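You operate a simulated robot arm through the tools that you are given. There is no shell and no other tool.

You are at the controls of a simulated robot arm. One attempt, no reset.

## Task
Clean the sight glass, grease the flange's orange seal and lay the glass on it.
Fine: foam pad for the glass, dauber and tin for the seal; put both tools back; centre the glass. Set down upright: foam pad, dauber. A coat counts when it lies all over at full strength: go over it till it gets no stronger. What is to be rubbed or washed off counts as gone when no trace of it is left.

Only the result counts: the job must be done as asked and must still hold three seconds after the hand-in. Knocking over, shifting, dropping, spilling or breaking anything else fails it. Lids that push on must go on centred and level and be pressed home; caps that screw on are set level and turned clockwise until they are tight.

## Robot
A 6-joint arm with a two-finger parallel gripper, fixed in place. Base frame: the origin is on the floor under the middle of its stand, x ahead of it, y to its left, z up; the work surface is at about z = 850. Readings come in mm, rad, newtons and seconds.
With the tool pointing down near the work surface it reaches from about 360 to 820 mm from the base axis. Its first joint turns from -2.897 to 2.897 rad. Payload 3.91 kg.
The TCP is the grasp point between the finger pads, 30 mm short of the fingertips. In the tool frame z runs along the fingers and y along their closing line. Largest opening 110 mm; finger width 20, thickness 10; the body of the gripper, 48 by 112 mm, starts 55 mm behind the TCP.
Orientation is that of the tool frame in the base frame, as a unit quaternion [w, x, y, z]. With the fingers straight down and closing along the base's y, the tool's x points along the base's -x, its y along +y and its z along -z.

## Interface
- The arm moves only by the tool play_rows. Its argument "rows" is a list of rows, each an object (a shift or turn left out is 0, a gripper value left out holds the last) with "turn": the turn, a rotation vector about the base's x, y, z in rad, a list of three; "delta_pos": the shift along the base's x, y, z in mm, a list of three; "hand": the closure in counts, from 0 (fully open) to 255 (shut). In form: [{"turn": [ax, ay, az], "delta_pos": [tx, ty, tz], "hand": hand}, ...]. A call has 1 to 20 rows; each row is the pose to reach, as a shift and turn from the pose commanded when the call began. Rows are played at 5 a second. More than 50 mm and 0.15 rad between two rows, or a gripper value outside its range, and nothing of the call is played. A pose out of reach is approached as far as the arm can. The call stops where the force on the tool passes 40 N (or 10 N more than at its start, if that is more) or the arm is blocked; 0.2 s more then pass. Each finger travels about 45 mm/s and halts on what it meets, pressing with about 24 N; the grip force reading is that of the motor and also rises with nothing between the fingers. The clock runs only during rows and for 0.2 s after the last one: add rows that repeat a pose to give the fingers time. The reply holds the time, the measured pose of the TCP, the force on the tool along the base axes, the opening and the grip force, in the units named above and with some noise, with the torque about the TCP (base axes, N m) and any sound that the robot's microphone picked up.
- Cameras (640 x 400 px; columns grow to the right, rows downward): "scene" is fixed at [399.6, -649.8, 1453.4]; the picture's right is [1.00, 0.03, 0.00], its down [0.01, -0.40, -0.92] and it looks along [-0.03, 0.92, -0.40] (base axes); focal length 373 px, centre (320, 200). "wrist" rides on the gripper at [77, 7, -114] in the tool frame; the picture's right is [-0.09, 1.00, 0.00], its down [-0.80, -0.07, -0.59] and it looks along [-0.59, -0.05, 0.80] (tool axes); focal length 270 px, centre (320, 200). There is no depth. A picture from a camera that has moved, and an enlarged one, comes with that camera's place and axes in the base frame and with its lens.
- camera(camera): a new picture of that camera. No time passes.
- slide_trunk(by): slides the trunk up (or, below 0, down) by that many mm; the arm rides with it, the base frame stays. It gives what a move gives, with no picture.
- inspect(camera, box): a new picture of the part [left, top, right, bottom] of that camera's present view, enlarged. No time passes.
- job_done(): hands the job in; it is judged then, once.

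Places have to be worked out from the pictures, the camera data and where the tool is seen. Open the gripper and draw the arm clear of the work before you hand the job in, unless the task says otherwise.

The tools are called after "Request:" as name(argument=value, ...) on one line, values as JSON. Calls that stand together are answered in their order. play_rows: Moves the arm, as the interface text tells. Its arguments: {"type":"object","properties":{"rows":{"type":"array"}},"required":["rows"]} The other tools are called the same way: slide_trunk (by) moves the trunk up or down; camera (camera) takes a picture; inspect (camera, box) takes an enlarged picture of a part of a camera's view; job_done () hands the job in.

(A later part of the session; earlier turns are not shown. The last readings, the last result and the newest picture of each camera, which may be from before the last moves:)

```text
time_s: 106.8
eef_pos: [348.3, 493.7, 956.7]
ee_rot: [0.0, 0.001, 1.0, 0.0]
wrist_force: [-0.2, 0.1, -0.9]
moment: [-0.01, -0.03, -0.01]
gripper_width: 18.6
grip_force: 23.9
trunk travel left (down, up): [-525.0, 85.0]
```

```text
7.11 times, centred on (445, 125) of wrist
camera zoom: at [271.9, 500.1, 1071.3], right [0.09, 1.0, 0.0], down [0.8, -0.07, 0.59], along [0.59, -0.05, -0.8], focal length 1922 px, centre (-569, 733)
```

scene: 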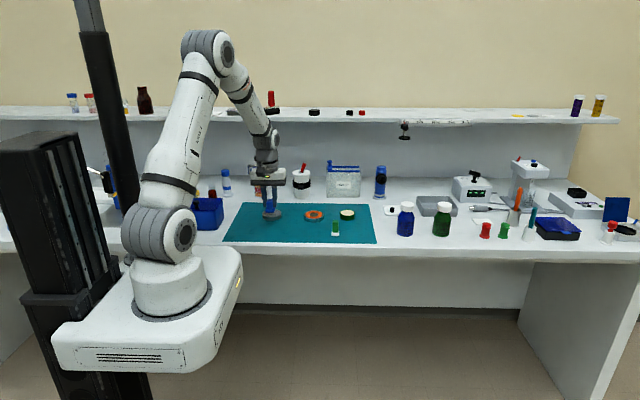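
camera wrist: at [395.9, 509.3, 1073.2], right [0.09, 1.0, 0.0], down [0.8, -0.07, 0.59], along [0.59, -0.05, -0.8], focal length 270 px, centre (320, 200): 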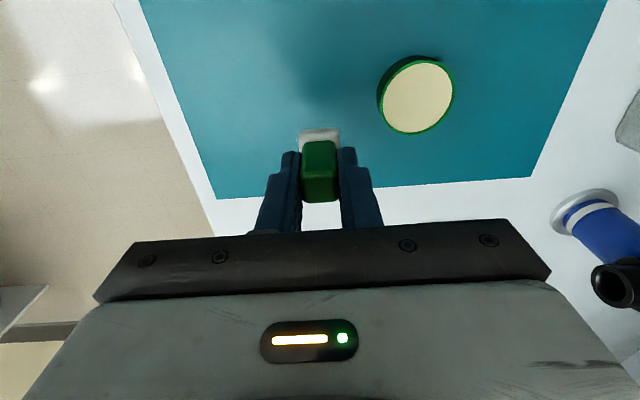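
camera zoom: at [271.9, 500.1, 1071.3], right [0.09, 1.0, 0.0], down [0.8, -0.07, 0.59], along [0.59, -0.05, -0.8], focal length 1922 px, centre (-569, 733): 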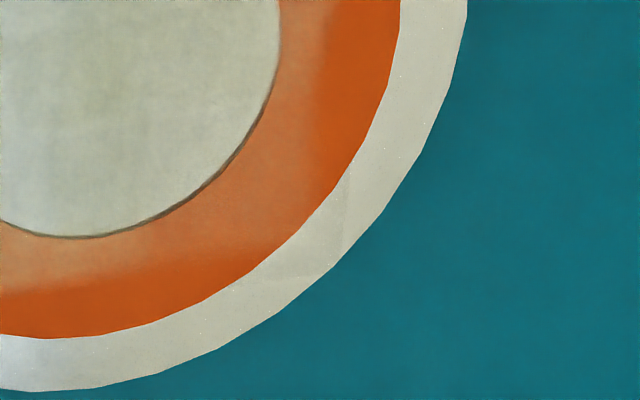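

The film shows as a faint square patch about ±22 mm over the ring – thin so far. I'll avoid long dragging strokes. First I return over the +x side of the ring, just above contact.

Request:
play_rows(rows=[{"delta_pos": [6, 36, 0]}, {"delta_pos": [12.7, 71.4, 0]}, {"delta_pos": [12.7, 71.4, -15]}, {"delta_pos": [12.7, 71.4, -30]}, {"delta_pos": [12.7, 71.4, -39]}, {"delta_pos": [12.7, 71.4, -41.5]}, {"delta_pos": [12.7, 71.4, -42.5]}, {"delta_pos": [12.7, 71.4, -42.8]}, {"delta_pos": [12.7, 71.4, -42.8]}])

Request:
inspect(camera="scene", box=[298, 203, 328, 223])

```text
time_s: 108.8
eef_pos: [359.6, 564.2, 914.2]
ee_rot: [0.001, 0.0, 1.0, 0.001]
wrist_force: [0.3, 1.1, 5.9]
moment: [0.06, -0.06, 0.01]
gripper_width: 18.4
grip_force: 24.3
trunk travel left (down, up): [-525.0, 85.0]
```

```text
16.00 times, centred on (313, 213) of scene
camera zoom: at [399.6, -649.8, 1453.4], right [1.0, 0.03, 0.0], down [0.01, -0.4, -0.92], along [-0.03, 0.92, -0.4], focal length 5969 px, centre (432, -8)
```

zoom: 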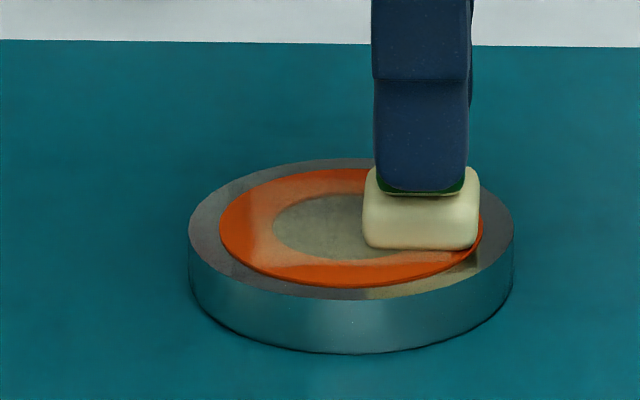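

Contact 5.9 N. I drag 4 mm toward −x to bring the flange back to its original place, then check.

Request:
play_rows(rows=[{"delta_pos": [-1, 0, -0.1]}, {"delta_pos": [-2, 0, -0.1]}, {"delta_pos": [-3, 0, -0.1]}, {"delta_pos": [-4, 0, -0.1]}, {"delta_pos": [-5, 0, -0.1]}])

Request:
inspect(camera="scene", box=[298, 203, 328, 223])

```text
time_s: 110.0
eef_pos: [354.4, 564.8, 913.5]
ee_rot: [0.0, 0.001, 1.0, 0.0]
wrist_force: [3.4, 0.3, 4.6]
moment: [0.05, -0.13, 0.02]
gripper_width: 18.9
grip_force: 24.3
trunk travel left (down, up): [-525.0, 85.0]
```

```text
16.00 times, centred on (313, 213) of scene
camera zoom: at [399.6, -649.8, 1453.4], right [1.0, 0.03, 0.0], down [0.01, -0.4, -0.92], along [-0.03, 0.92, -0.4], focal length 5969 px, centre (432, -8)
```

zoom: 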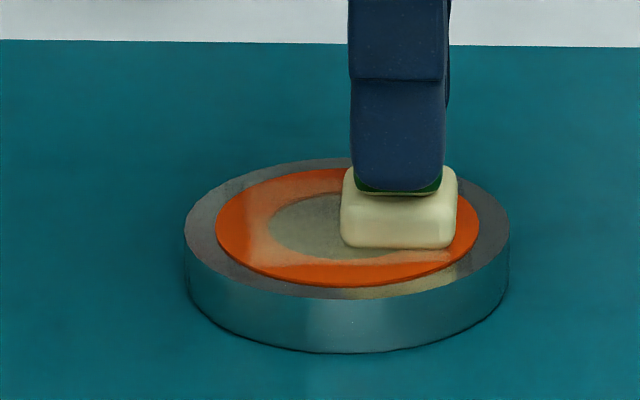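

The pad mostly slipped; the flange came back ~1 mm. I now grease with pressed strokes only in the −x direction (lifting for the return), at y offsets ±12 mm, which also nudges the flange back.

Request:
play_rows(rows=[{"delta_pos": [0, 0, 4]}, {"delta_pos": [4.1, 12, 4]}, {"delta_pos": [4.1, 12, 0.4]}, {"delta_pos": [4.1, 12, 0]}, {"delta_pos": [-4, 12, 0]}, {"delta_pos": [-12, 12, 0]}, {"delta_pos": [-20, 12, 0]}, {"delta_pos": [-28, 12, 0]}, {"delta_pos": [-31.9, 12, 0]}, {"delta_pos": [-31.9, 12, 4]}, {"delta_pos": [4.1, -12, 4]}, {"delta_pos": [4.1, -12, 0.4]}, {"delta_pos": [4.1, -12, 0]}, {"delta_pos": [-4, -12, 0]}, {"delta_pos": [-12, -12, 0]}, {"delta_pos": [-20, -12, 0]}, {"delta_pos": [-28, -12, 0]}, {"delta_pos": [-31.9, -12, 0]}, {"delta_pos": [-31.9, -12, 4]}])

Request:
inspect(camera="scene", box=[298, 203, 328, 223])

```text
time_s: 114.0
eef_pos: [324.1, 553.3, 919.6]
ee_rot: [0.0, -0.001, 1.0, 0.0]
wrist_force: [0.4, 0.4, 0.3]
moment: [-0.02, 0.0, 0.02]
gripper_width: 18.8
grip_force: 24.1
trunk travel left (down, up): [-525.0, 85.0]
```

```text
16.00 times, centred on (313, 213) of scene
camera zoom: at [399.6, -649.8, 1453.4], right [1.0, 0.03, 0.0], down [0.01, -0.4, -0.92], along [-0.03, 0.92, -0.4], focal length 5969 px, centre (432, -8)
```

zoom: 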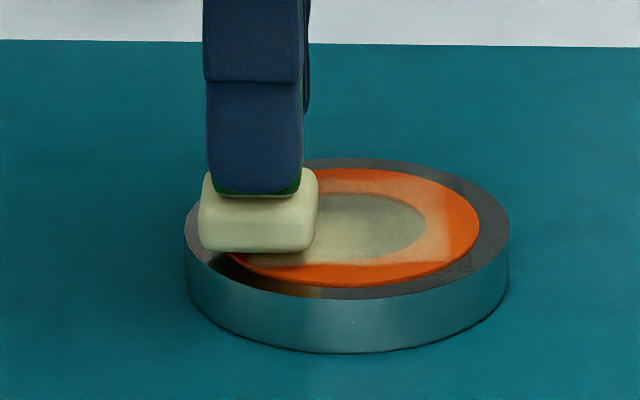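

Let me see the ring from the wrist camera again.

Request:
play_rows(rows=[{"delta_pos": [5, -15, 20]}, {"delta_pos": [15, -45, 39]}, {"delta_pos": [24, -60, 39]}, {"delta_pos": [24, -60, 39]}])

Request:
inspect(camera="wrist", box=[350, 20, 470, 145])

Request:
inspect(camera="scene", box=[298, 203, 328, 223])

```text
time_s: 115.0
eef_pos: [347.9, 492.3, 956.5]
ee_rot: [-0.001, 0.0, 1.0, 0.001]
wrist_force: [0.8, 0.5, 0.0]
moment: [-0.03, 0.0, -0.02]
gripper_width: 18.6
grip_force: 23.8
trunk travel left (down, up): [-525.0, 85.0]
```

```text
3.20 times, centred on (410, 82) of wrist
camera zoom: at [270.6, 498.1, 1071.2], right [0.09, 1.0, 0.0], down [0.8, -0.07, 0.59], along [0.59, -0.05, -0.8], focal length 865 px, centre (32, 576)
```

zoom: 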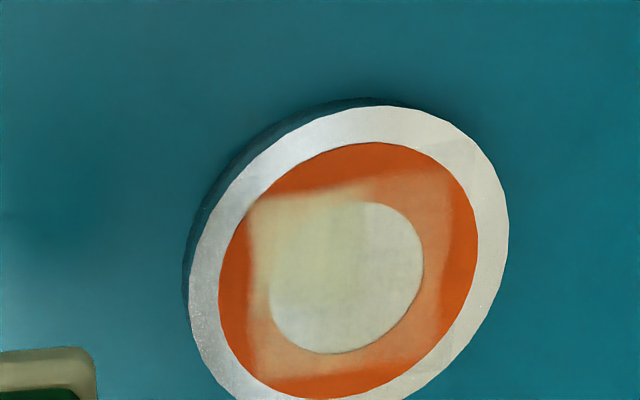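

```text
16.00 times, centred on (313, 213) of scene
camera zoom: at [399.6, -649.8, 1453.4], right [1.0, 0.03, 0.0], down [0.01, -0.4, -0.92], along [-0.03, 0.92, -0.4], focal length 5969 px, centre (432, -8)
```

zoom: 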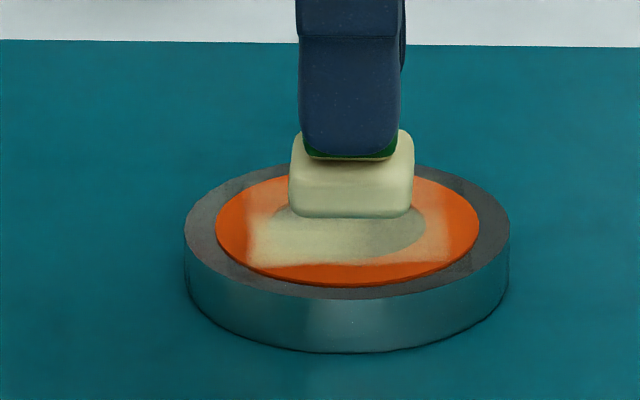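

The coat is now opaque cream in the (−x, −y) quarter, so per-spot coverage builds up. I test a plain dab at the (+x, +y) quarter, reading the force.

Request:
play_rows(rows=[{"delta_pos": [3, 42, 0]}, {"delta_pos": [6, 84.5, 0]}, {"delta_pos": [6, 84.5, -15]}, {"delta_pos": [6, 84.5, -30]}, {"delta_pos": [6, 84.5, -40]}, {"delta_pos": [6, 84.5, -42.5]}, {"delta_pos": [6, 84.5, -43.2]}, {"delta_pos": [6, 84.5, -43.2]}])

Request:
play_rows(rows=[{"delta_pos": [0, 0, 0]}, {"delta_pos": [0, 0, 0]}, {"delta_pos": [0, 0, 0]}])

Request:
inspect(camera="scene", box=[298, 203, 328, 223])

```text
time_s: 116.8
eef_pos: [354.6, 577.1, 914.7]
ee_rot: [0.001, 0.0, 1.0, 0.0]
wrist_force: [1.9, 0.6, 2.6]
moment: [0.05, -0.04, 0.01]
gripper_width: 18.8
grip_force: 23.5
trunk travel left (down, up): [-525.0, 85.0]
```

```text
time_s: 117.6
eef_pos: [353.9, 577.0, 913.6]
ee_rot: [0.001, 0.0, 1.0, 0.0]
wrist_force: [1.4, 1.1, 3.9]
moment: [0.04, -0.01, 0.01]
gripper_width: 18.9
grip_force: 24.3
trunk travel left (down, up): [-525.0, 85.0]
```

```text
16.00 times, centred on (313, 213) of scene
camera zoom: at [399.6, -649.8, 1453.4], right [1.0, 0.03, 0.0], down [0.01, -0.4, -0.92], along [-0.03, 0.92, -0.4], focal length 5969 px, centre (432, -8)
```

zoom: 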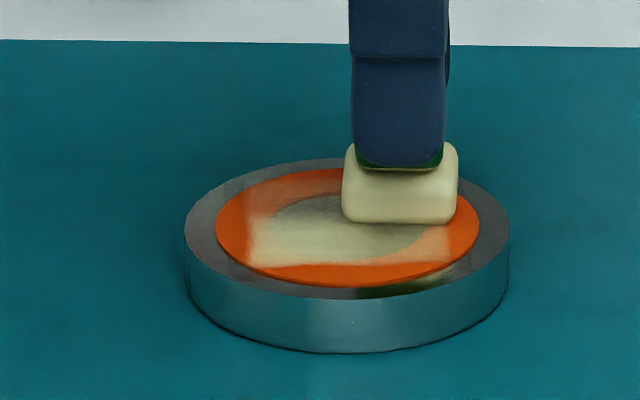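

I lift straight up and look at that quarter.

Request:
play_rows(rows=[{"delta_pos": [0, 0, 15]}, {"delta_pos": [0, 0, 43]}, {"delta_pos": [0, 0, 43]}])

Request:
inspect(camera="scene", box=[298, 203, 328, 223])

Request:
inspect(camera="wrist", box=[220, 40, 420, 180])

```text
time_s: 118.4
eef_pos: [355.5, 578.7, 956.6]
ee_rot: [0.0, -0.001, 1.0, 0.0]
wrist_force: [-0.5, -0.1, 0.0]
moment: [-0.04, -0.04, 0.0]
gripper_width: 18.7
grip_force: 24.0
trunk travel left (down, up): [-525.0, 85.0]
```

```text
16.00 times, centred on (313, 213) of scene
camera zoom: at [399.6, -649.8, 1453.4], right [1.0, 0.03, 0.0], down [0.01, -0.4, -0.92], along [-0.03, 0.92, -0.4], focal length 5969 px, centre (432, -8)
```

zoom: 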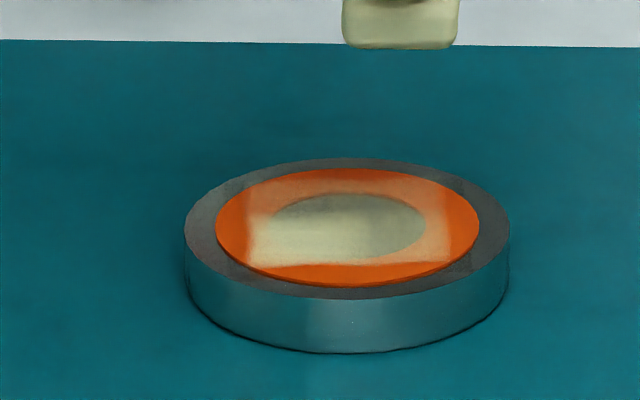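

```text
2.86 times, centred on (320, 110) of wrist
camera zoom: at [277.9, 584.3, 1071.6], right [0.09, 1.0, 0.0], down [0.8, -0.07, 0.59], along [0.59, -0.05, -0.8], focal length 772 px, centre (320, 457)
```

zoom: 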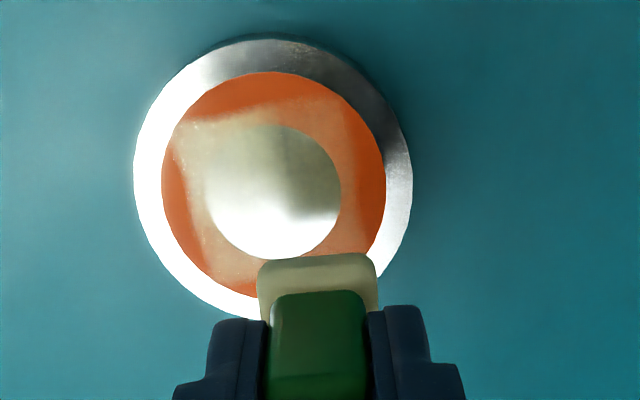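

The dab at 3–4 N added little. I try the same quarter with more pressure (≈10 N) and small ±3 mm wiggles.

Request:
play_rows(rows=[{"delta_pos": [0, 0, -20]}, {"delta_pos": [0, 0, -38]}, {"delta_pos": [0, 0, -42]}, {"delta_pos": [0, 0, -43.2]}, {"delta_pos": [0, 0, -43.6]}, {"delta_pos": [0, 0, -43.6]}])

Request:
play_rows(rows=[{"delta_pos": [-2, 0, 0]}, {"delta_pos": [2, 0, 0]}, {"delta_pos": [-2, 0, 0]}, {"delta_pos": [2, 0, 0]}, {"delta_pos": [0, 2, 0]}, {"delta_pos": [0, -2, 0]}, {"delta_pos": [0, 2, 0]}, {"delta_pos": [0, -2, 0]}, {"delta_pos": [0, 0, 0]}])

Request:
play_rows(rows=[{"delta_pos": [0, 0, 15]}, {"delta_pos": [0, 0, 43]}, {"delta_pos": [0, 0, 43]}])

Request:
inspect(camera="scene", box=[298, 203, 328, 223])

```text
time_s: 119.8
eef_pos: [355.6, 577.6, 914.5]
ee_rot: [0.0, 0.0, 1.0, -0.001]
wrist_force: [1.6, 0.1, 4.8]
moment: [-0.03, -0.02, 0.01]
gripper_width: 18.7
grip_force: 24.2
trunk travel left (down, up): [-525.0, 85.0]
```

```text
time_s: 121.8
eef_pos: [353.4, 575.7, 912.1]
ee_rot: [-0.001, 0.0, 1.0, 0.0]
wrist_force: [-0.2, 1.4, 9.5]
moment: [0.05, 0.02, -0.01]
gripper_width: 18.6
grip_force: 24.1
trunk travel left (down, up): [-525.0, 85.0]
```

```text
time_s: 122.6
eef_pos: [352.4, 577.6, 954.5]
ee_rot: [-0.001, 0.0, 1.0, 0.001]
wrist_force: [-0.3, 0.1, 0.3]
moment: [0.01, -0.02, 0.04]
gripper_width: 19.0
grip_force: 24.2
trunk travel left (down, up): [-525.0, 85.0]
```

```text
16.00 times, centred on (313, 213) of scene
camera zoom: at [399.6, -649.8, 1453.4], right [1.0, 0.03, 0.0], down [0.01, -0.4, -0.92], along [-0.03, 0.92, -0.4], focal length 5969 px, centre (432, -8)
```

zoom: 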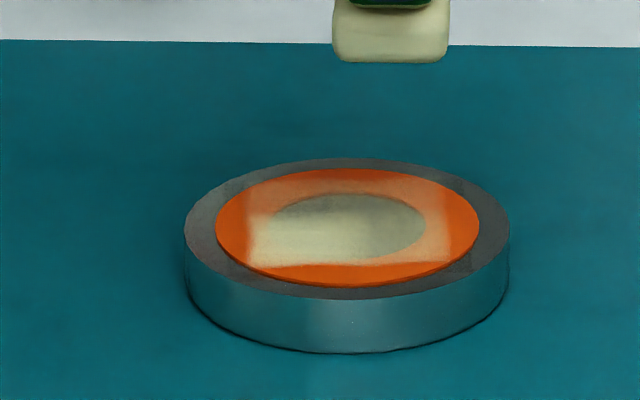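

The flange stayed put, but such small wiggles were probably absorbed by the arm's compliance without slipping. I make longer sliding strokes (≈14 mm, back and forth) on that quarter at moderate force.

Request:
play_rows(rows=[{"delta_pos": [0, 0, -20]}, {"delta_pos": [0, 0, -38]}, {"delta_pos": [0, 0, -42]}, {"delta_pos": [0, 0, -42.6]}, {"delta_pos": [0, 6, -42.6]}, {"delta_pos": [0, -8, -42.6]}, {"delta_pos": [0, 6, -42.6]}, {"delta_pos": [0, -8, -42.6]}, {"delta_pos": [0, 6, -42.6]}, {"delta_pos": [0, -8, -42.6]}, {"delta_pos": [0, 0, -42.6]}, {"delta_pos": [6, 0, -42.6]}, {"delta_pos": [-8, 0, -42.6]}, {"delta_pos": [6, 0, -42.6]}, {"delta_pos": [-8, 0, -42.6]}, {"delta_pos": [6, 0, -42.6]}, {"delta_pos": [-4, 0, -42.6]}])

Request:
play_rows(rows=[{"delta_pos": [0, 0, 15]}, {"delta_pos": [0, 0, 43]}, {"delta_pos": [0, 0, 43]}])

Request:
inspect(camera="scene", box=[298, 203, 328, 223])

```text
time_s: 126.2
eef_pos: [349.0, 576.5, 915.5]
ee_rot: [0.0, 0.0, 1.0, 0.0]
wrist_force: [0.3, -0.8, 7.1]
moment: [0.0, 0.02, 0.02]
gripper_width: 18.9
grip_force: 24.1
trunk travel left (down, up): [-525.0, 85.0]
```

```text
time_s: 127.0
eef_pos: [349.6, 576.7, 957.4]
ee_rot: [0.0, -0.001, 1.0, 0.0]
wrist_force: [-0.2, 0.3, 0.7]
moment: [0.0, 0.01, 0.03]
gripper_width: 18.8
grip_force: 23.9
trunk travel left (down, up): [-525.0, 85.0]
```

```text
16.00 times, centred on (313, 213) of scene
camera zoom: at [399.6, -649.8, 1453.4], right [1.0, 0.03, 0.0], down [0.01, -0.4, -0.92], along [-0.03, 0.92, -0.4], focal length 5969 px, centre (432, -8)
```

zoom: 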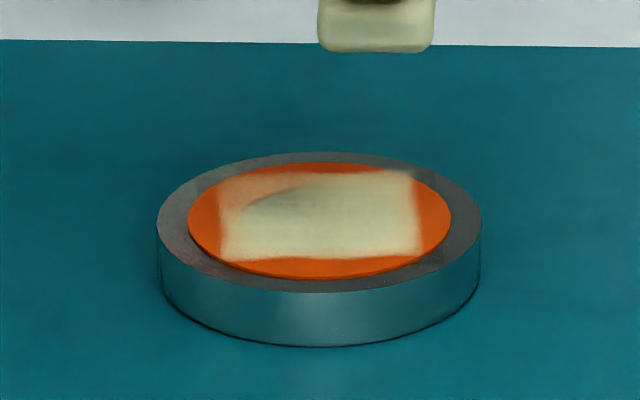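

The right half is now covered in cream, but the flange was dragged about 3.5 mm off its original place. I check from the wrist view what remains.

Request:
play_rows(rows=[{"delta_pos": [-2, -30, 0]}, {"delta_pos": [-5, -65, 0]}, {"delta_pos": [-8, -82, 0]}, {"delta_pos": [-8, -82, 0]}])

Request:
inspect(camera="wrist", box=[350, 20, 470, 145])

Request:
inspect(camera="wrist", box=[240, 80, 410, 200])

```text
time_s: 128.0
eef_pos: [341.8, 495.2, 956.4]
ee_rot: [0.0, 0.0, 1.0, 0.0]
wrist_force: [0.3, 0.5, 0.7]
moment: [-0.01, 0.0, -0.01]
gripper_width: 18.7
grip_force: 23.9
trunk travel left (down, up): [-525.0, 85.0]
```

```text
3.20 times, centred on (410, 82) of wrist
camera zoom: at [264.5, 502.3, 1069.9], right [0.09, 1.0, 0.0], down [0.8, -0.07, 0.59], along [0.59, -0.05, -0.8], focal length 865 px, centre (32, 576)
```

zoom: 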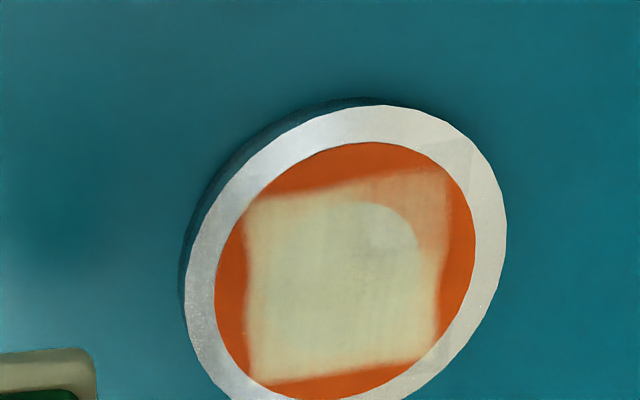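

```text
3.33 times, centred on (325, 140) of wrist
camera zoom: at [264.5, 502.3, 1069.9], right [0.09, 1.0, 0.0], down [0.8, -0.07, 0.59], along [0.59, -0.05, -0.8], focal length 901 px, centre (303, 400)
```

zoom: 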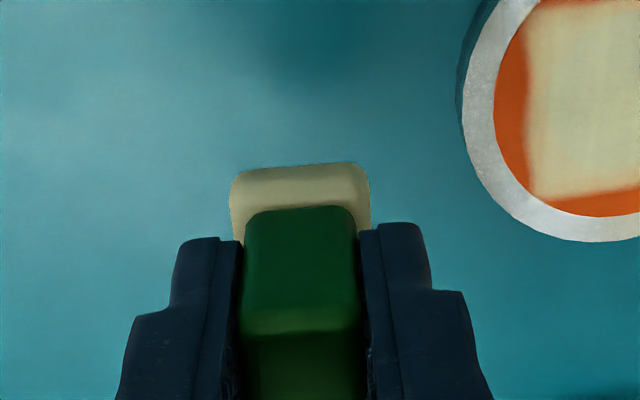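

Only the (−x, +y) corner is left weak. I stroke there with pressed +x and −y movements only (lifting to return), which also brings the flange back toward its place.

Request:
play_rows(rows=[{"delta_pos": [-13, 42, 0]}, {"delta_pos": [-26.2, 84, 0]}, {"delta_pos": [-26.2, 84, -22]}, {"delta_pos": [-26.2, 84, -39]}, {"delta_pos": [-26.2, 84, -42.4]}, {"delta_pos": [-26.2, 84, -43]}, {"delta_pos": [-19.2, 84, -43]}, {"delta_pos": [-12.2, 84, -43]}, {"delta_pos": [-12.2, 84, -38]}, {"delta_pos": [-18.2, 92, -38]}, {"delta_pos": [-18.2, 92, -42.6]}, {"delta_pos": [-18.2, 92, -43]}, {"delta_pos": [-18.2, 84.5, -43]}, {"delta_pos": [-18.2, 77, -43]}, {"delta_pos": [-18.2, 77, -38]}, {"delta_pos": [-18.2, 77, -5]}, {"delta_pos": [-18.2, 77, 0]}])

Request:
inspect(camera="scene", box=[298, 203, 328, 223])

```text
time_s: 131.6
eef_pos: [322.6, 571.7, 955.4]
ee_rot: [0.001, 0.0, 1.0, 0.0]
wrist_force: [-0.3, 0.0, 0.1]
moment: [0.03, -0.01, 0.03]
gripper_width: 18.8
grip_force: 23.6
trunk travel left (down, up): [-525.0, 85.0]
```

```text
16.00 times, centred on (313, 213) of scene
camera zoom: at [399.6, -649.8, 1453.4], right [1.0, 0.03, 0.0], down [0.01, -0.4, -0.92], along [-0.03, 0.92, -0.4], focal length 5969 px, centre (432, -8)
```

zoom: 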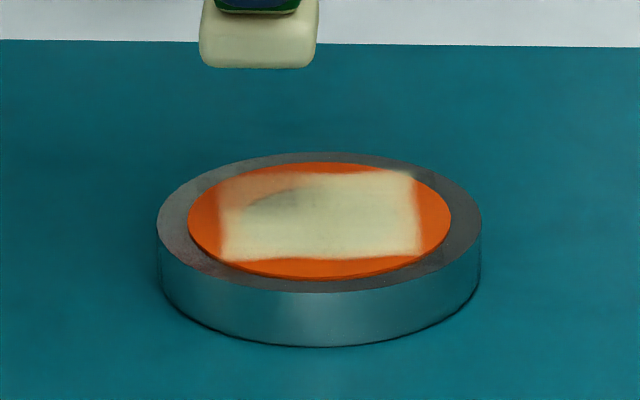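

No contact was made there. I go back down and probe the contact height at this quarter.

Request:
play_rows(rows=[{"delta_pos": [0, 7, -20]}, {"delta_pos": [0, 7, -40]}, {"delta_pos": [0, 7, -43]}, {"delta_pos": [0, 7, -43]}])

Request:
play_rows(rows=[{"delta_pos": [0, 0, -0.5]}, {"delta_pos": [0, 0, -0.5]}])

Request:
play_rows(rows=[{"delta_pos": [0, 0, -0.4]}, {"delta_pos": [0, 0, -0.4]}])

```text
time_s: 132.6
eef_pos: [323.5, 579.2, 913.5]
ee_rot: [0.001, 0.0, 1.0, 0.001]
wrist_force: [0.0, 0.8, 10.1]
moment: [-0.02, 0.0, 0.0]
gripper_width: 18.9
grip_force: 24.5
trunk travel left (down, up): [-525.0, 85.0]
```

```text
time_s: 133.2
eef_pos: [323.7, 578.7, 914.1]
ee_rot: [0.001, 0.0, 1.0, 0.002]
wrist_force: [-1.3, 1.6, 12.9]
moment: [0.03, 0.04, -0.01]
gripper_width: 18.7
grip_force: 23.6
trunk travel left (down, up): [-525.0, 85.0]
```

```text
time_s: 133.8
eef_pos: [322.1, 577.8, 912.9]
ee_rot: [0.0, -0.001, 1.0, 0.0]
wrist_force: [-0.3, 0.8, 15.7]
moment: [-0.02, 0.0, -0.03]
gripper_width: 19.0
grip_force: 24.3
trunk travel left (down, up): [-525.0, 85.0]
```

Contact is fine here (10–15 N). I ease off to about 8 N and make a +x stroke, watching flange and coat.

Request:
play_rows(rows=[{"delta_pos": [0, 0, 0.7]}, {"delta_pos": [3, 0, 0.7]}, {"delta_pos": [6, 0, 0.7]}, {"delta_pos": [9, 0, 0.7]}, {"delta_pos": [12, 0, 0.7]}, {"delta_pos": [12, 0, 0.7]}])

Request:
inspect(camera="scene", box=[298, 203, 328, 223])

```text
time_s: 135.2
eef_pos: [334.5, 578.5, 913.8]
ee_rot: [0.001, 0.0, 1.0, 0.0]
wrist_force: [-4.8, -0.4, 12.2]
moment: [-0.01, 0.17, -0.01]
gripper_width: 19.1
grip_force: 23.8
trunk travel left (down, up): [-525.0, 85.0]
```

```text
16.00 times, centred on (313, 213) of scene
camera zoom: at [399.6, -649.8, 1453.4], right [1.0, 0.03, 0.0], down [0.01, -0.4, -0.92], along [-0.03, 0.92, -0.4], focal length 5969 px, centre (432, -8)
```

zoom: 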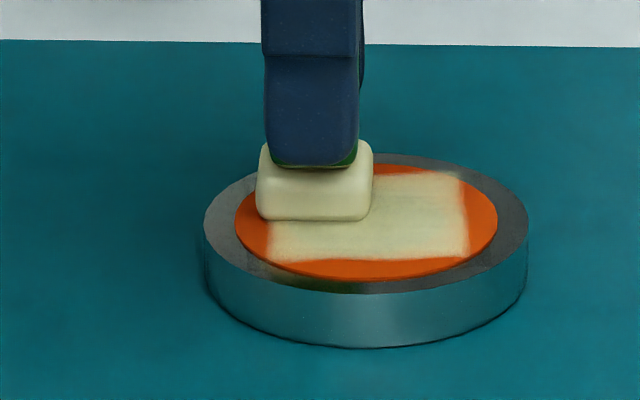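

At 12 N the flange sticks and follows the pad. I use that to drag it back to its original place (−x about 7 mm, −y about 3 mm).

Request:
play_rows(rows=[{"delta_pos": [-2, -1, 0]}, {"delta_pos": [-4.5, -2, 0]}, {"delta_pos": [-7, -3, 0]}, {"delta_pos": [-9, -4, 0]}, {"delta_pos": [-9, -4, 0]}])

Request:
inspect(camera="scene", box=[298, 203, 328, 223])

```text
time_s: 136.4
eef_pos: [325.6, 573.8, 913.5]
ee_rot: [0.0, 0.0, 1.0, 0.001]
wrist_force: [2.6, 1.0, 7.3]
moment: [0.05, -0.15, -0.02]
gripper_width: 18.9
grip_force: 24.4
trunk travel left (down, up): [-525.0, 85.0]
```

```text
16.00 times, centred on (313, 213) of scene
camera zoom: at [399.6, -649.8, 1453.4], right [1.0, 0.03, 0.0], down [0.01, -0.4, -0.92], along [-0.03, 0.92, -0.4], focal length 5969 px, centre (432, -8)
```

zoom: 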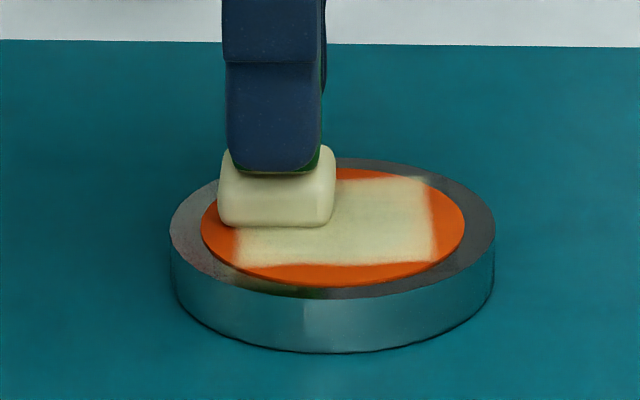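

The flange is back at its original place. Now I ease to about 4 N and make short back-and-forth slip strokes over the weak corner.

Request:
play_rows(rows=[{"delta_pos": [0, 0, 0.35]}, {"delta_pos": [0, 5, 0.35]}, {"delta_pos": [0, -3, 0.35]}, {"delta_pos": [0, 5, 0.35]}, {"delta_pos": [0, -3, 0.35]}, {"delta_pos": [0, 5, 0.35]}, {"delta_pos": [0, 0, 0.35]}])

Request:
inspect(camera="scene", box=[298, 203, 328, 223])

```text
time_s: 138.0
eef_pos: [325.2, 575.1, 913.5]
ee_rot: [-0.001, 0.0, 1.0, 0.001]
wrist_force: [0.5, 2.3, 5.5]
moment: [0.08, -0.01, -0.01]
gripper_width: 18.7
grip_force: 23.9
trunk travel left (down, up): [-525.0, 85.0]
```

```text
16.00 times, centred on (313, 213) of scene
camera zoom: at [399.6, -649.8, 1453.4], right [1.0, 0.03, 0.0], down [0.01, -0.4, -0.92], along [-0.03, 0.92, -0.4], focal length 5969 px, centre (432, -8)
```

zoom: 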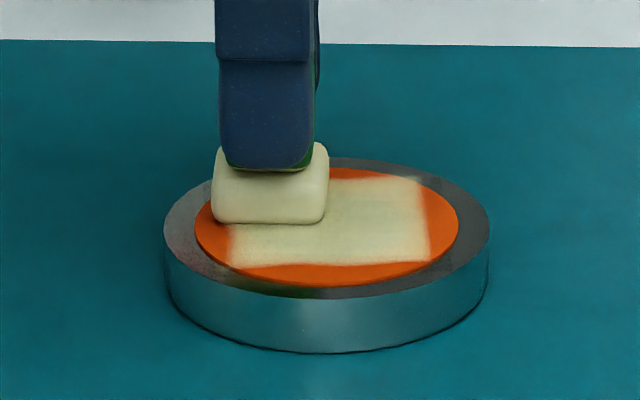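

Small drift only. I add a few x strokes ending toward +x.

Request:
play_rows(rows=[{"delta_pos": [0, 0, 0.1]}, {"delta_pos": [5, 0, 0.1]}, {"delta_pos": [-4, 0, 0.1]}, {"delta_pos": [5, 0, 0.1]}, {"delta_pos": [-4, 0, 0.1]}, {"delta_pos": [5, 0, 0.1]}, {"delta_pos": [5, 0, 15]}, {"delta_pos": [5, 0, 40]}, {"delta_pos": [5, 0, 43]}])

Request:
inspect(camera="scene", box=[298, 203, 328, 223])

Request:
play_rows(rows=[{"delta_pos": [3, -30, 0]}, {"delta_pos": [8, -65, 0]}, {"delta_pos": [12, -82, 0]}, {"delta_pos": [12, -82, 0]}])

Request:
inspect(camera="wrist", box=[350, 20, 470, 145])

```text
time_s: 140.0
eef_pos: [329.8, 576.0, 957.4]
ee_rot: [0.0, 0.001, 1.0, -0.001]
wrist_force: [0.4, -1.3, -0.1]
moment: [0.02, 0.01, -0.01]
gripper_width: 18.9
grip_force: 24.7
trunk travel left (down, up): [-525.0, 85.0]
```

```text
16.00 times, centred on (313, 213) of scene
camera zoom: at [399.6, -649.8, 1453.4], right [1.0, 0.03, 0.0], down [0.01, -0.4, -0.92], along [-0.03, 0.92, -0.4], focal length 5969 px, centre (432, -8)
```

zoom: 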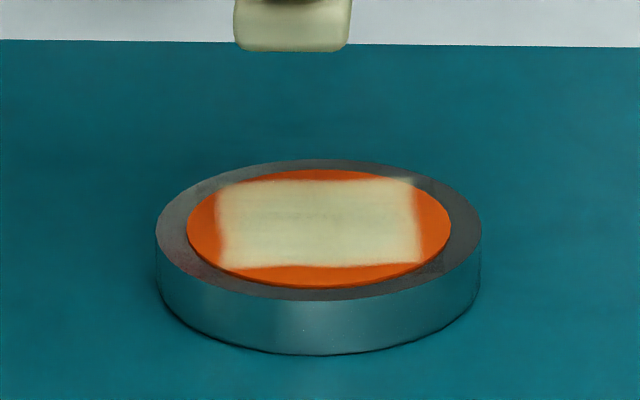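

```text
time_s: 141.0
eef_pos: [342.8, 492.8, 955.0]
ee_rot: [0.0, 0.0, 1.0, 0.0]
wrist_force: [0.3, -0.2, -0.1]
moment: [0.0, 0.0, 0.02]
gripper_width: 19.0
grip_force: 23.8
trunk travel left (down, up): [-525.0, 85.0]
```

```text
3.20 times, centred on (410, 82) of wrist
camera zoom: at [266.0, 499.2, 1070.9], right [0.09, 1.0, 0.0], down [0.8, -0.07, 0.59], along [0.59, -0.05, -0.8], focal length 865 px, centre (32, 576)
```

zoom: 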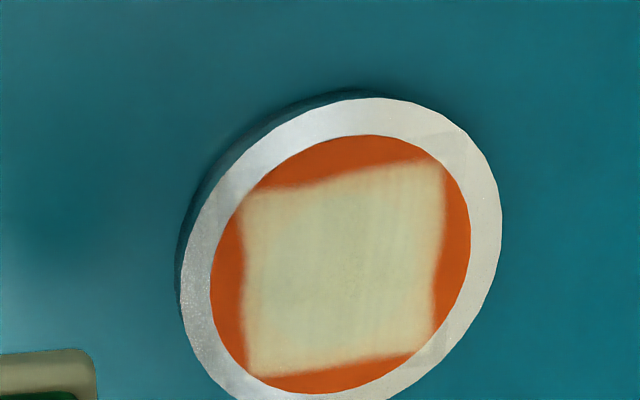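

The whole patch is coated now. I zoom in to judge evenness and strength.

Request:
inspect(camera="wrist", box=[382, 50, 482, 145])

Request:
inspect(camera="scene", box=[302, 206, 326, 221])

```text
4.21 times, centred on (432, 98) of wrist
camera zoom: at [266.0, 499.2, 1070.9], right [0.09, 1.0, 0.0], down [0.8, -0.07, 0.59], along [0.59, -0.05, -0.8], focal length 1138 px, centre (-152, 632)
```

zoom: 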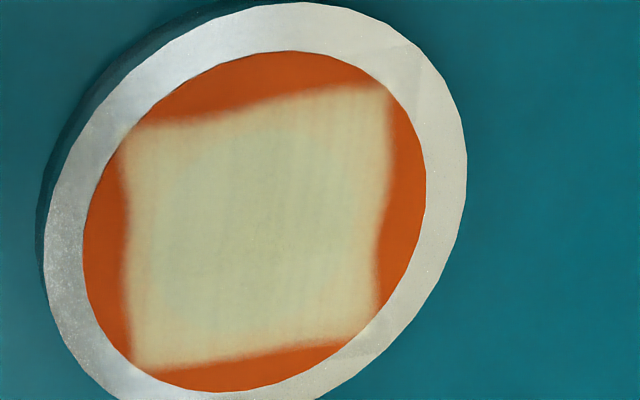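

```text
16.00 times, centred on (314, 214) of scene
camera zoom: at [399.6, -649.8, 1453.4], right [1.0, 0.03, 0.0], down [0.01, -0.4, -0.92], along [-0.03, 0.92, -0.4], focal length 5969 px, centre (416, -16)
```

zoom: 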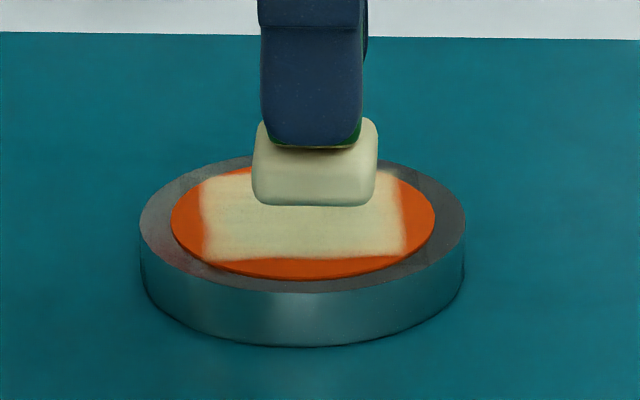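

The coat covers the whole patch; I go over it again with light strokes in +x (which also brings the flange back ~3 mm), lifting for the return.

Request:
play_rows(rows=[{"delta_pos": [-12, 42, 0]}, {"delta_pos": [-23.9, 83.1, 0]}, {"delta_pos": [-23.9, 83.1, -22]}, {"delta_pos": [-23.9, 83.1, -39]}, {"delta_pos": [-23.9, 83.1, -42.5]}, {"delta_pos": [-23.9, 83.1, -43.05]}, {"delta_pos": [-23.9, 83.1, -43.05]}, {"delta_pos": [-16, 83.1, -43.05]}, {"delta_pos": [-8, 83.1, -43.05]}, {"delta_pos": [0, 83.1, -43.05]}, {"delta_pos": [8.1, 83.1, -43.05]}, {"delta_pos": [8.1, 83.1, -38]}, {"delta_pos": [-23.9, 59.1, -38]}, {"delta_pos": [-23.9, 59.1, -42.5]}, {"delta_pos": [-23.9, 59.1, -43.05]}, {"delta_pos": [-16, 59.1, -43.05]}, {"delta_pos": [-8, 59.1, -43.05]}, {"delta_pos": [0, 59.1, -43.05]}, {"delta_pos": [8.1, 59.1, -43.05]}])

Request:
inspect(camera="scene", box=[298, 203, 328, 223])

```text
time_s: 145.0
eef_pos: [352.3, 553.1, 914.3]
ee_rot: [0.0, 0.0, 1.0, 0.0]
wrist_force: [-0.3, -0.1, -0.5]
moment: [-0.01, 0.01, 0.0]
gripper_width: 18.9
grip_force: 24.2
trunk travel left (down, up): [-525.0, 85.0]
```

```text
16.00 times, centred on (313, 213) of scene
camera zoom: at [399.6, -649.8, 1453.4], right [1.0, 0.03, 0.0], down [0.01, -0.4, -0.92], along [-0.03, 0.92, -0.4], focal length 5969 px, centre (432, -8)
```

zoom: 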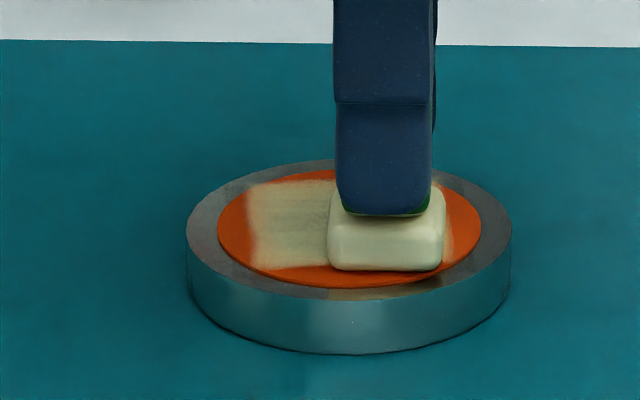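

No contact at this end; flange moved +x and is now ~3 mm past its original place. I lower slightly, then make a −x stroke on this side.

Request:
play_rows(rows=[{"delta_pos": [4, 0, 0]}, {"delta_pos": [4, 0, -0.5]}, {"delta_pos": [4, 0, -0.5]}])

Request:
play_rows(rows=[{"delta_pos": [0, 0, -0.2]}, {"delta_pos": [-4, 0, -0.2]}, {"delta_pos": [-9, 0, -0.2]}, {"delta_pos": [-14, 0, -0.2]}, {"delta_pos": [-19, 0, -0.2]}, {"delta_pos": [-24, 0, -0.2]}, {"delta_pos": [-24, 0, -0.2]}])

Request:
inspect(camera="scene", box=[298, 203, 328, 223])

```text
time_s: 145.8
eef_pos: [355.8, 552.5, 913.1]
ee_rot: [0.0, -0.001, 1.0, 0.001]
wrist_force: [-0.9, 0.1, 6.2]
moment: [0.03, 0.07, -0.03]
gripper_width: 18.7
grip_force: 22.9
trunk travel left (down, up): [-525.0, 85.0]
```

```text
time_s: 147.4
eef_pos: [331.4, 551.4, 913.6]
ee_rot: [0.0, -0.001, 1.0, 0.0]
wrist_force: [4.3, 1.4, 14.0]
moment: [0.0, -0.21, -0.01]
gripper_width: 19.0
grip_force: 23.9
trunk travel left (down, up): [-525.0, 85.0]
```

```text
16.00 times, centred on (313, 213) of scene
camera zoom: at [399.6, -649.8, 1453.4], right [1.0, 0.03, 0.0], down [0.01, -0.4, -0.92], along [-0.03, 0.92, -0.4], focal length 5969 px, centre (432, -8)
```

zoom: 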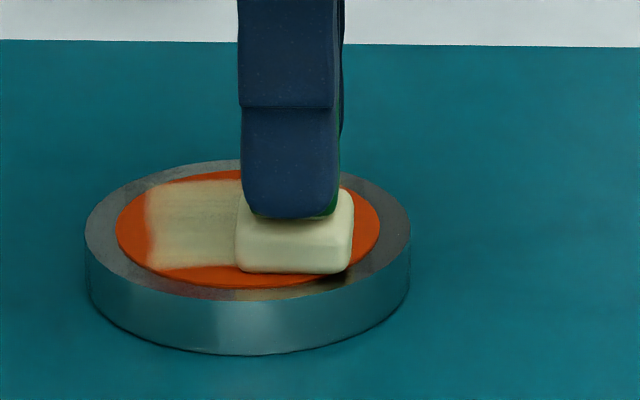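

Too much force—the flange was carried along about 20 mm. I drag it back the same way, +x, in the same stuck contact.

Request:
play_rows(rows=[{"delta_pos": [3, 0, 0]}, {"delta_pos": [7, 0, 0]}, {"delta_pos": [11, 0, 0]}, {"delta_pos": [15, 0, 0]}, {"delta_pos": [19, 0, 0]}, {"delta_pos": [21, 0, 0]}, {"delta_pos": [21, 0, 0]}])

Request:
inspect(camera="scene", box=[298, 203, 328, 223])

```text
time_s: 149.0
eef_pos: [351.0, 551.2, 913.9]
ee_rot: [0.002, 0.0, 1.0, 0.001]
wrist_force: [-6.9, 1.2, 16.6]
moment: [0.01, 0.28, -0.02]
gripper_width: 18.9
grip_force: 23.4
trunk travel left (down, up): [-525.0, 85.0]
```

```text
16.00 times, centred on (313, 213) of scene
camera zoom: at [399.6, -649.8, 1453.4], right [1.0, 0.03, 0.0], down [0.01, -0.4, -0.92], along [-0.03, 0.92, -0.4], focal length 5969 px, centre (432, -8)
```

zoom: 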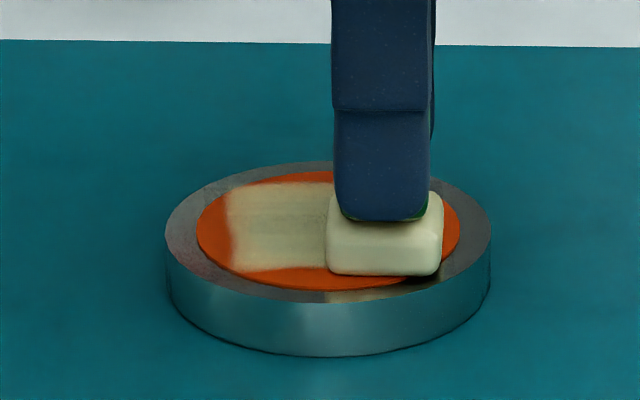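

The flange is back within ~2 mm. I lift and view the coat again from the wrist.

Request:
play_rows(rows=[{"delta_pos": [0, 0, 5]}, {"delta_pos": [0, 0, 30]}, {"delta_pos": [-3, -30, 43]}, {"delta_pos": [-7, -58, 43]}, {"delta_pos": [-7, -58, 43]}])

Request:
inspect(camera="wrist", box=[382, 50, 482, 145])

Request:
inspect(camera="scene", box=[298, 203, 328, 223])

Request:
inspect(camera="wrist", box=[240, 80, 410, 200])

```text
time_s: 150.2
eef_pos: [345.7, 495.9, 953.9]
ee_rot: [0.0, 0.0, 1.0, 0.0]
wrist_force: [-1.0, 0.5, -1.0]
moment: [0.03, -0.01, -0.02]
gripper_width: 19.1
grip_force: 23.7
trunk travel left (down, up): [-525.0, 85.0]
```

```text
4.21 times, centred on (432, 98) of wrist
camera zoom: at [269.7, 502.6, 1068.9], right [0.09, 1.0, 0.0], down [0.8, -0.07, 0.59], along [0.59, -0.05, -0.8], focal length 1138 px, centre (-152, 632)
```

zoom: 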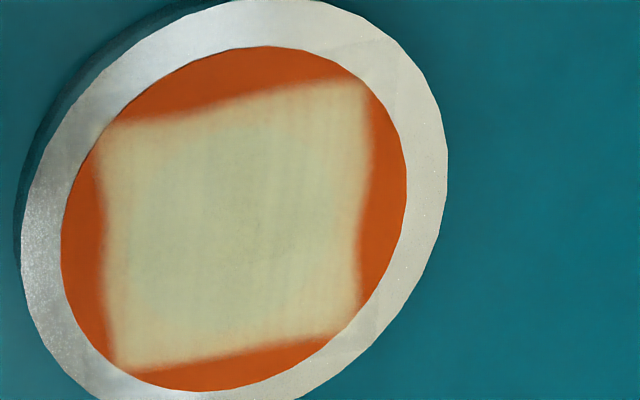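

```text
16.00 times, centred on (313, 213) of scene
camera zoom: at [399.6, -649.8, 1453.4], right [1.0, 0.03, 0.0], down [0.01, -0.4, -0.92], along [-0.03, 0.92, -0.4], focal length 5969 px, centre (432, -8)
```

zoom: 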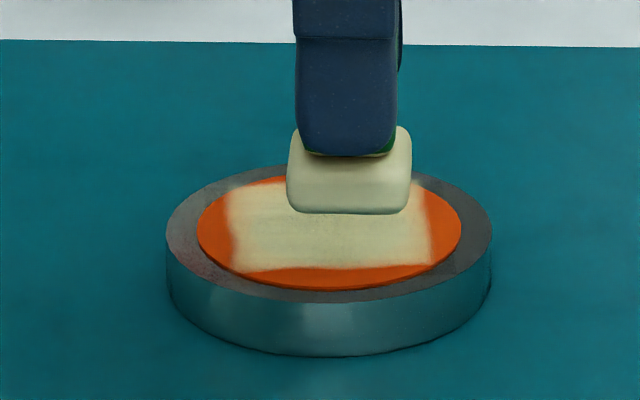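

```text
3.33 times, centred on (325, 140) of wrist
camera zoom: at [269.7, 502.6, 1068.9], right [0.09, 1.0, 0.0], down [0.8, -0.07, 0.59], along [0.59, -0.05, -0.8], focal length 901 px, centre (303, 400)
```

zoom: 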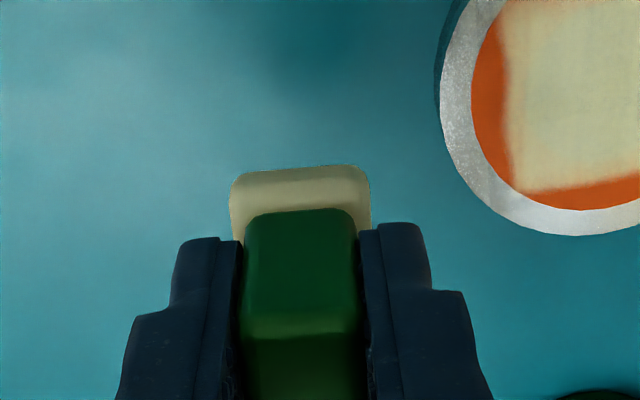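

The coat is nearly uniform, slightly short at the (−x, −y) edge. I go back to that edge, probing the force first to keep it light.

Request:
play_rows(rows=[{"delta_pos": [-12, 30, 0]}, {"delta_pos": [-24.4, 58.2, 0]}, {"delta_pos": [-24.4, 58.2, -22]}, {"delta_pos": [-24.4, 58.2, -38]}, {"delta_pos": [-24.4, 58.2, -41.5]}, {"delta_pos": [-24.4, 58.2, -42.2]}, {"delta_pos": [-24.4, 58.2, -42.2]}])

Request:
inspect(camera="scene", box=[298, 203, 328, 223])

```text
time_s: 151.8
eef_pos: [321.3, 553.3, 914.5]
ee_rot: [0.0, 0.0, 1.0, 0.0]
wrist_force: [0.0, 0.6, -0.1]
moment: [0.01, 0.0, 0.02]
gripper_width: 18.7
grip_force: 23.6
trunk travel left (down, up): [-525.0, 85.0]
```

```text
16.00 times, centred on (313, 213) of scene
camera zoom: at [399.6, -649.8, 1453.4], right [1.0, 0.03, 0.0], down [0.01, -0.4, -0.92], along [-0.03, 0.92, -0.4], focal length 5969 px, centre (432, -8)
```

zoom: 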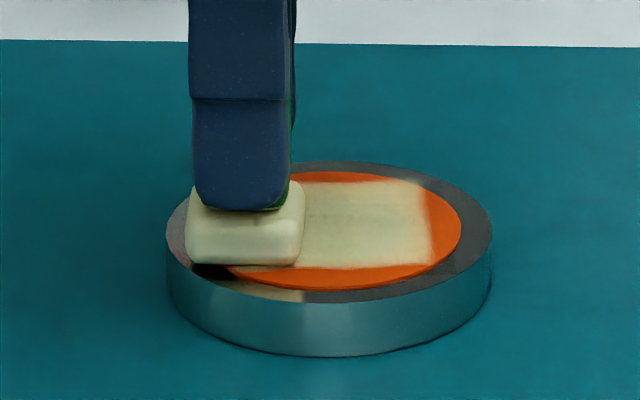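

No contact yet; I lower in 0.3 mm steps, one at a time.

Request:
play_rows(rows=[{"delta_pos": [0, 0, -0.3]}, {"delta_pos": [0, 0, -0.3]}])

Request:
play_rows(rows=[{"delta_pos": [0, 0, -0.3]}, {"delta_pos": [0, 0, -0.3]}])

```text
time_s: 152.4
eef_pos: [321.5, 551.6, 913.6]
ee_rot: [0.0, 0.001, 1.0, -0.001]
wrist_force: [-0.1, 0.6, -0.2]
moment: [0.01, 0.01, 0.0]
gripper_width: 18.7
grip_force: 23.7
trunk travel left (down, up): [-525.0, 85.0]
```

```text
time_s: 153.0
eef_pos: [320.4, 552.2, 912.7]
ee_rot: [-0.001, 0.0, 1.0, 0.0]
wrist_force: [-0.4, -0.3, -0.8]
moment: [-0.01, -0.02, 0.0]
gripper_width: 19.0
grip_force: 23.9
trunk travel left (down, up): [-525.0, 85.0]
```

Request:
play_rows(rows=[{"delta_pos": [0, 0, -0.3]}, {"delta_pos": [0, 0, -0.3]}])

Request:
play_rows(rows=[{"delta_pos": [0, 0, -0.3]}, {"delta_pos": [0, 0, -0.3]}])

```text
time_s: 153.6
eef_pos: [320.3, 552.9, 913.8]
ee_rot: [0.0, 0.002, 1.0, 0.0]
wrist_force: [-0.7, -1.0, -0.2]
moment: [-0.01, -0.01, 0.05]
gripper_width: 19.0
grip_force: 24.0
trunk travel left (down, up): [-525.0, 85.0]
```

```text
time_s: 154.2
eef_pos: [321.8, 552.0, 913.0]
ee_rot: [0.0, 0.0, 1.0, 0.0]
wrist_force: [0.1, 0.1, 0.2]
moment: [0.02, -0.01, 0.0]
gripper_width: 18.9
grip_force: 23.2
trunk travel left (down, up): [-525.0, 85.0]
```

Still free at C z≈911.8 (the dauber slid up a bit in the grip). Continue stepping.

Request:
play_rows(rows=[{"delta_pos": [0, 0, -0.3]}, {"delta_pos": [0, 0, -0.3]}])

Request:
play_rows(rows=[{"delta_pos": [0, 0, -0.3]}, {"delta_pos": [0, 0, -0.3]}])

Request:
inspect(camera="scene", box=[298, 203, 328, 223])

```text
time_s: 154.8
eef_pos: [322.5, 551.9, 913.4]
ee_rot: [0.0, 0.0, 1.0, 0.0]
wrist_force: [0.6, 0.3, -0.6]
moment: [-0.01, -0.02, -0.01]
gripper_width: 18.6
grip_force: 24.1
trunk travel left (down, up): [-525.0, 85.0]
```

```text
time_s: 155.4
eef_pos: [321.9, 552.1, 912.8]
ee_rot: [0.0, 0.0, 1.0, -0.001]
wrist_force: [0.1, -0.4, 1.4]
moment: [0.0, -0.05, 0.02]
gripper_width: 18.8
grip_force: 24.2
trunk travel left (down, up): [-525.0, 85.0]
```

```text
16.00 times, centred on (313, 213) of scene
camera zoom: at [399.6, -649.8, 1453.4], right [1.0, 0.03, 0.0], down [0.01, -0.4, -0.92], along [-0.03, 0.92, -0.4], focal length 5969 px, centre (432, -8)
```

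zoom: 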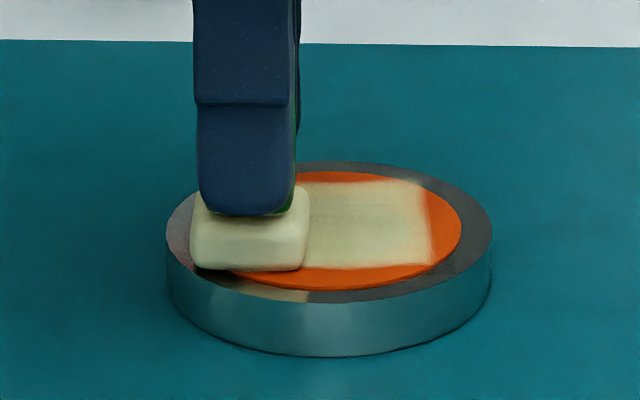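

Contact at 1.4 N. I add 0.2 mm and make light back-and-forth strokes over this corner.

Request:
play_rows(rows=[{"delta_pos": [0, 0, -0.2]}, {"delta_pos": [0, -4, -0.2]}, {"delta_pos": [0, -8, -0.2]}, {"delta_pos": [0, -2, -0.2]}, {"delta_pos": [0, 4, -0.2]}, {"delta_pos": [0, -2, -0.2]}, {"delta_pos": [0, -8, -0.2]}, {"delta_pos": [0, -2, -0.2]}, {"delta_pos": [0, 2, -0.2]}, {"delta_pos": [-5, 0, -0.2]}, {"delta_pos": [1, 0, -0.2]}, {"delta_pos": [7, 0, -0.2]}, {"delta_pos": [1, 0, -0.2]}, {"delta_pos": [-5, 0, -0.2]}, {"delta_pos": [1, 0, -0.2]}, {"delta_pos": [6, 0, -0.2]}])

Request:
inspect(camera="scene", box=[298, 203, 328, 223])

```text
time_s: 158.8
eef_pos: [325.8, 551.9, 913.4]
ee_rot: [0.001, 0.0, 1.0, 0.002]
wrist_force: [-6.0, 1.5, 16.2]
moment: [-0.01, 0.19, -0.02]
gripper_width: 18.9
grip_force: 24.5
trunk travel left (down, up): [-525.0, 85.0]
```

```text
16.00 times, centred on (313, 213) of scene
camera zoom: at [399.6, -649.8, 1453.4], right [1.0, 0.03, 0.0], down [0.01, -0.4, -0.92], along [-0.03, 0.92, -0.4], focal length 5969 px, centre (432, -8)
```

zoom: 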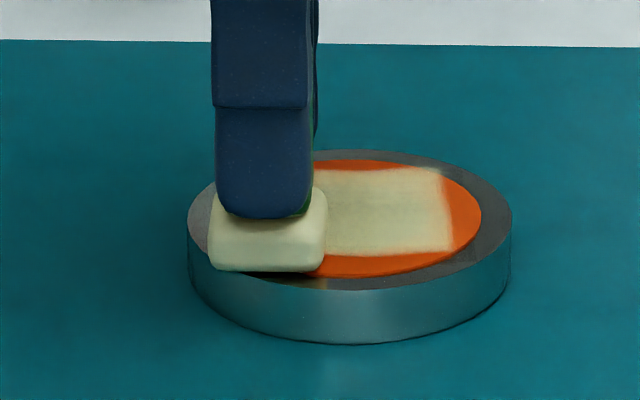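

Force built up again to 16 N with the arm's integral action and moved the flange (+3.4, +4.5 mm). I drag it back while it is stuck, then check.

Request:
play_rows(rows=[{"delta_pos": [-2, -2, 0]}, {"delta_pos": [-4, -4, 0]}, {"delta_pos": [-6, -5.5, 0]}, {"delta_pos": [-6, -5.5, 0]}])

Request:
inspect(camera="scene", box=[298, 203, 328, 223])

```text
time_s: 159.8
eef_pos: [321.1, 546.1, 912.5]
ee_rot: [-0.001, 0.0, 1.0, 0.0]
wrist_force: [3.9, 2.1, 12.7]
moment: [0.05, -0.24, 0.04]
gripper_width: 18.8
grip_force: 23.8
trunk travel left (down, up): [-525.0, 85.0]
```

```text
16.00 times, centred on (313, 213) of scene
camera zoom: at [399.6, -649.8, 1453.4], right [1.0, 0.03, 0.0], down [0.01, -0.4, -0.92], along [-0.03, 0.92, -0.4], focal length 5969 px, centre (432, -8)
```

zoom: 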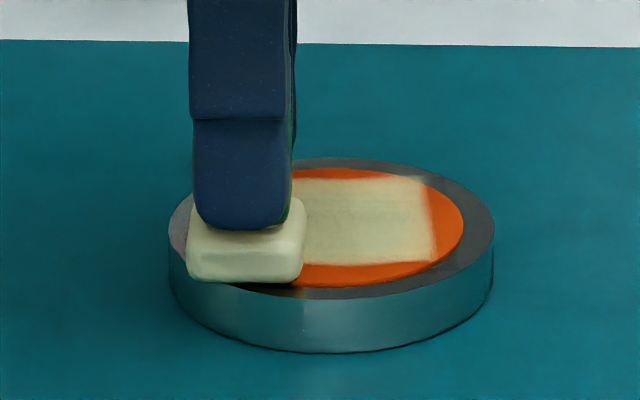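

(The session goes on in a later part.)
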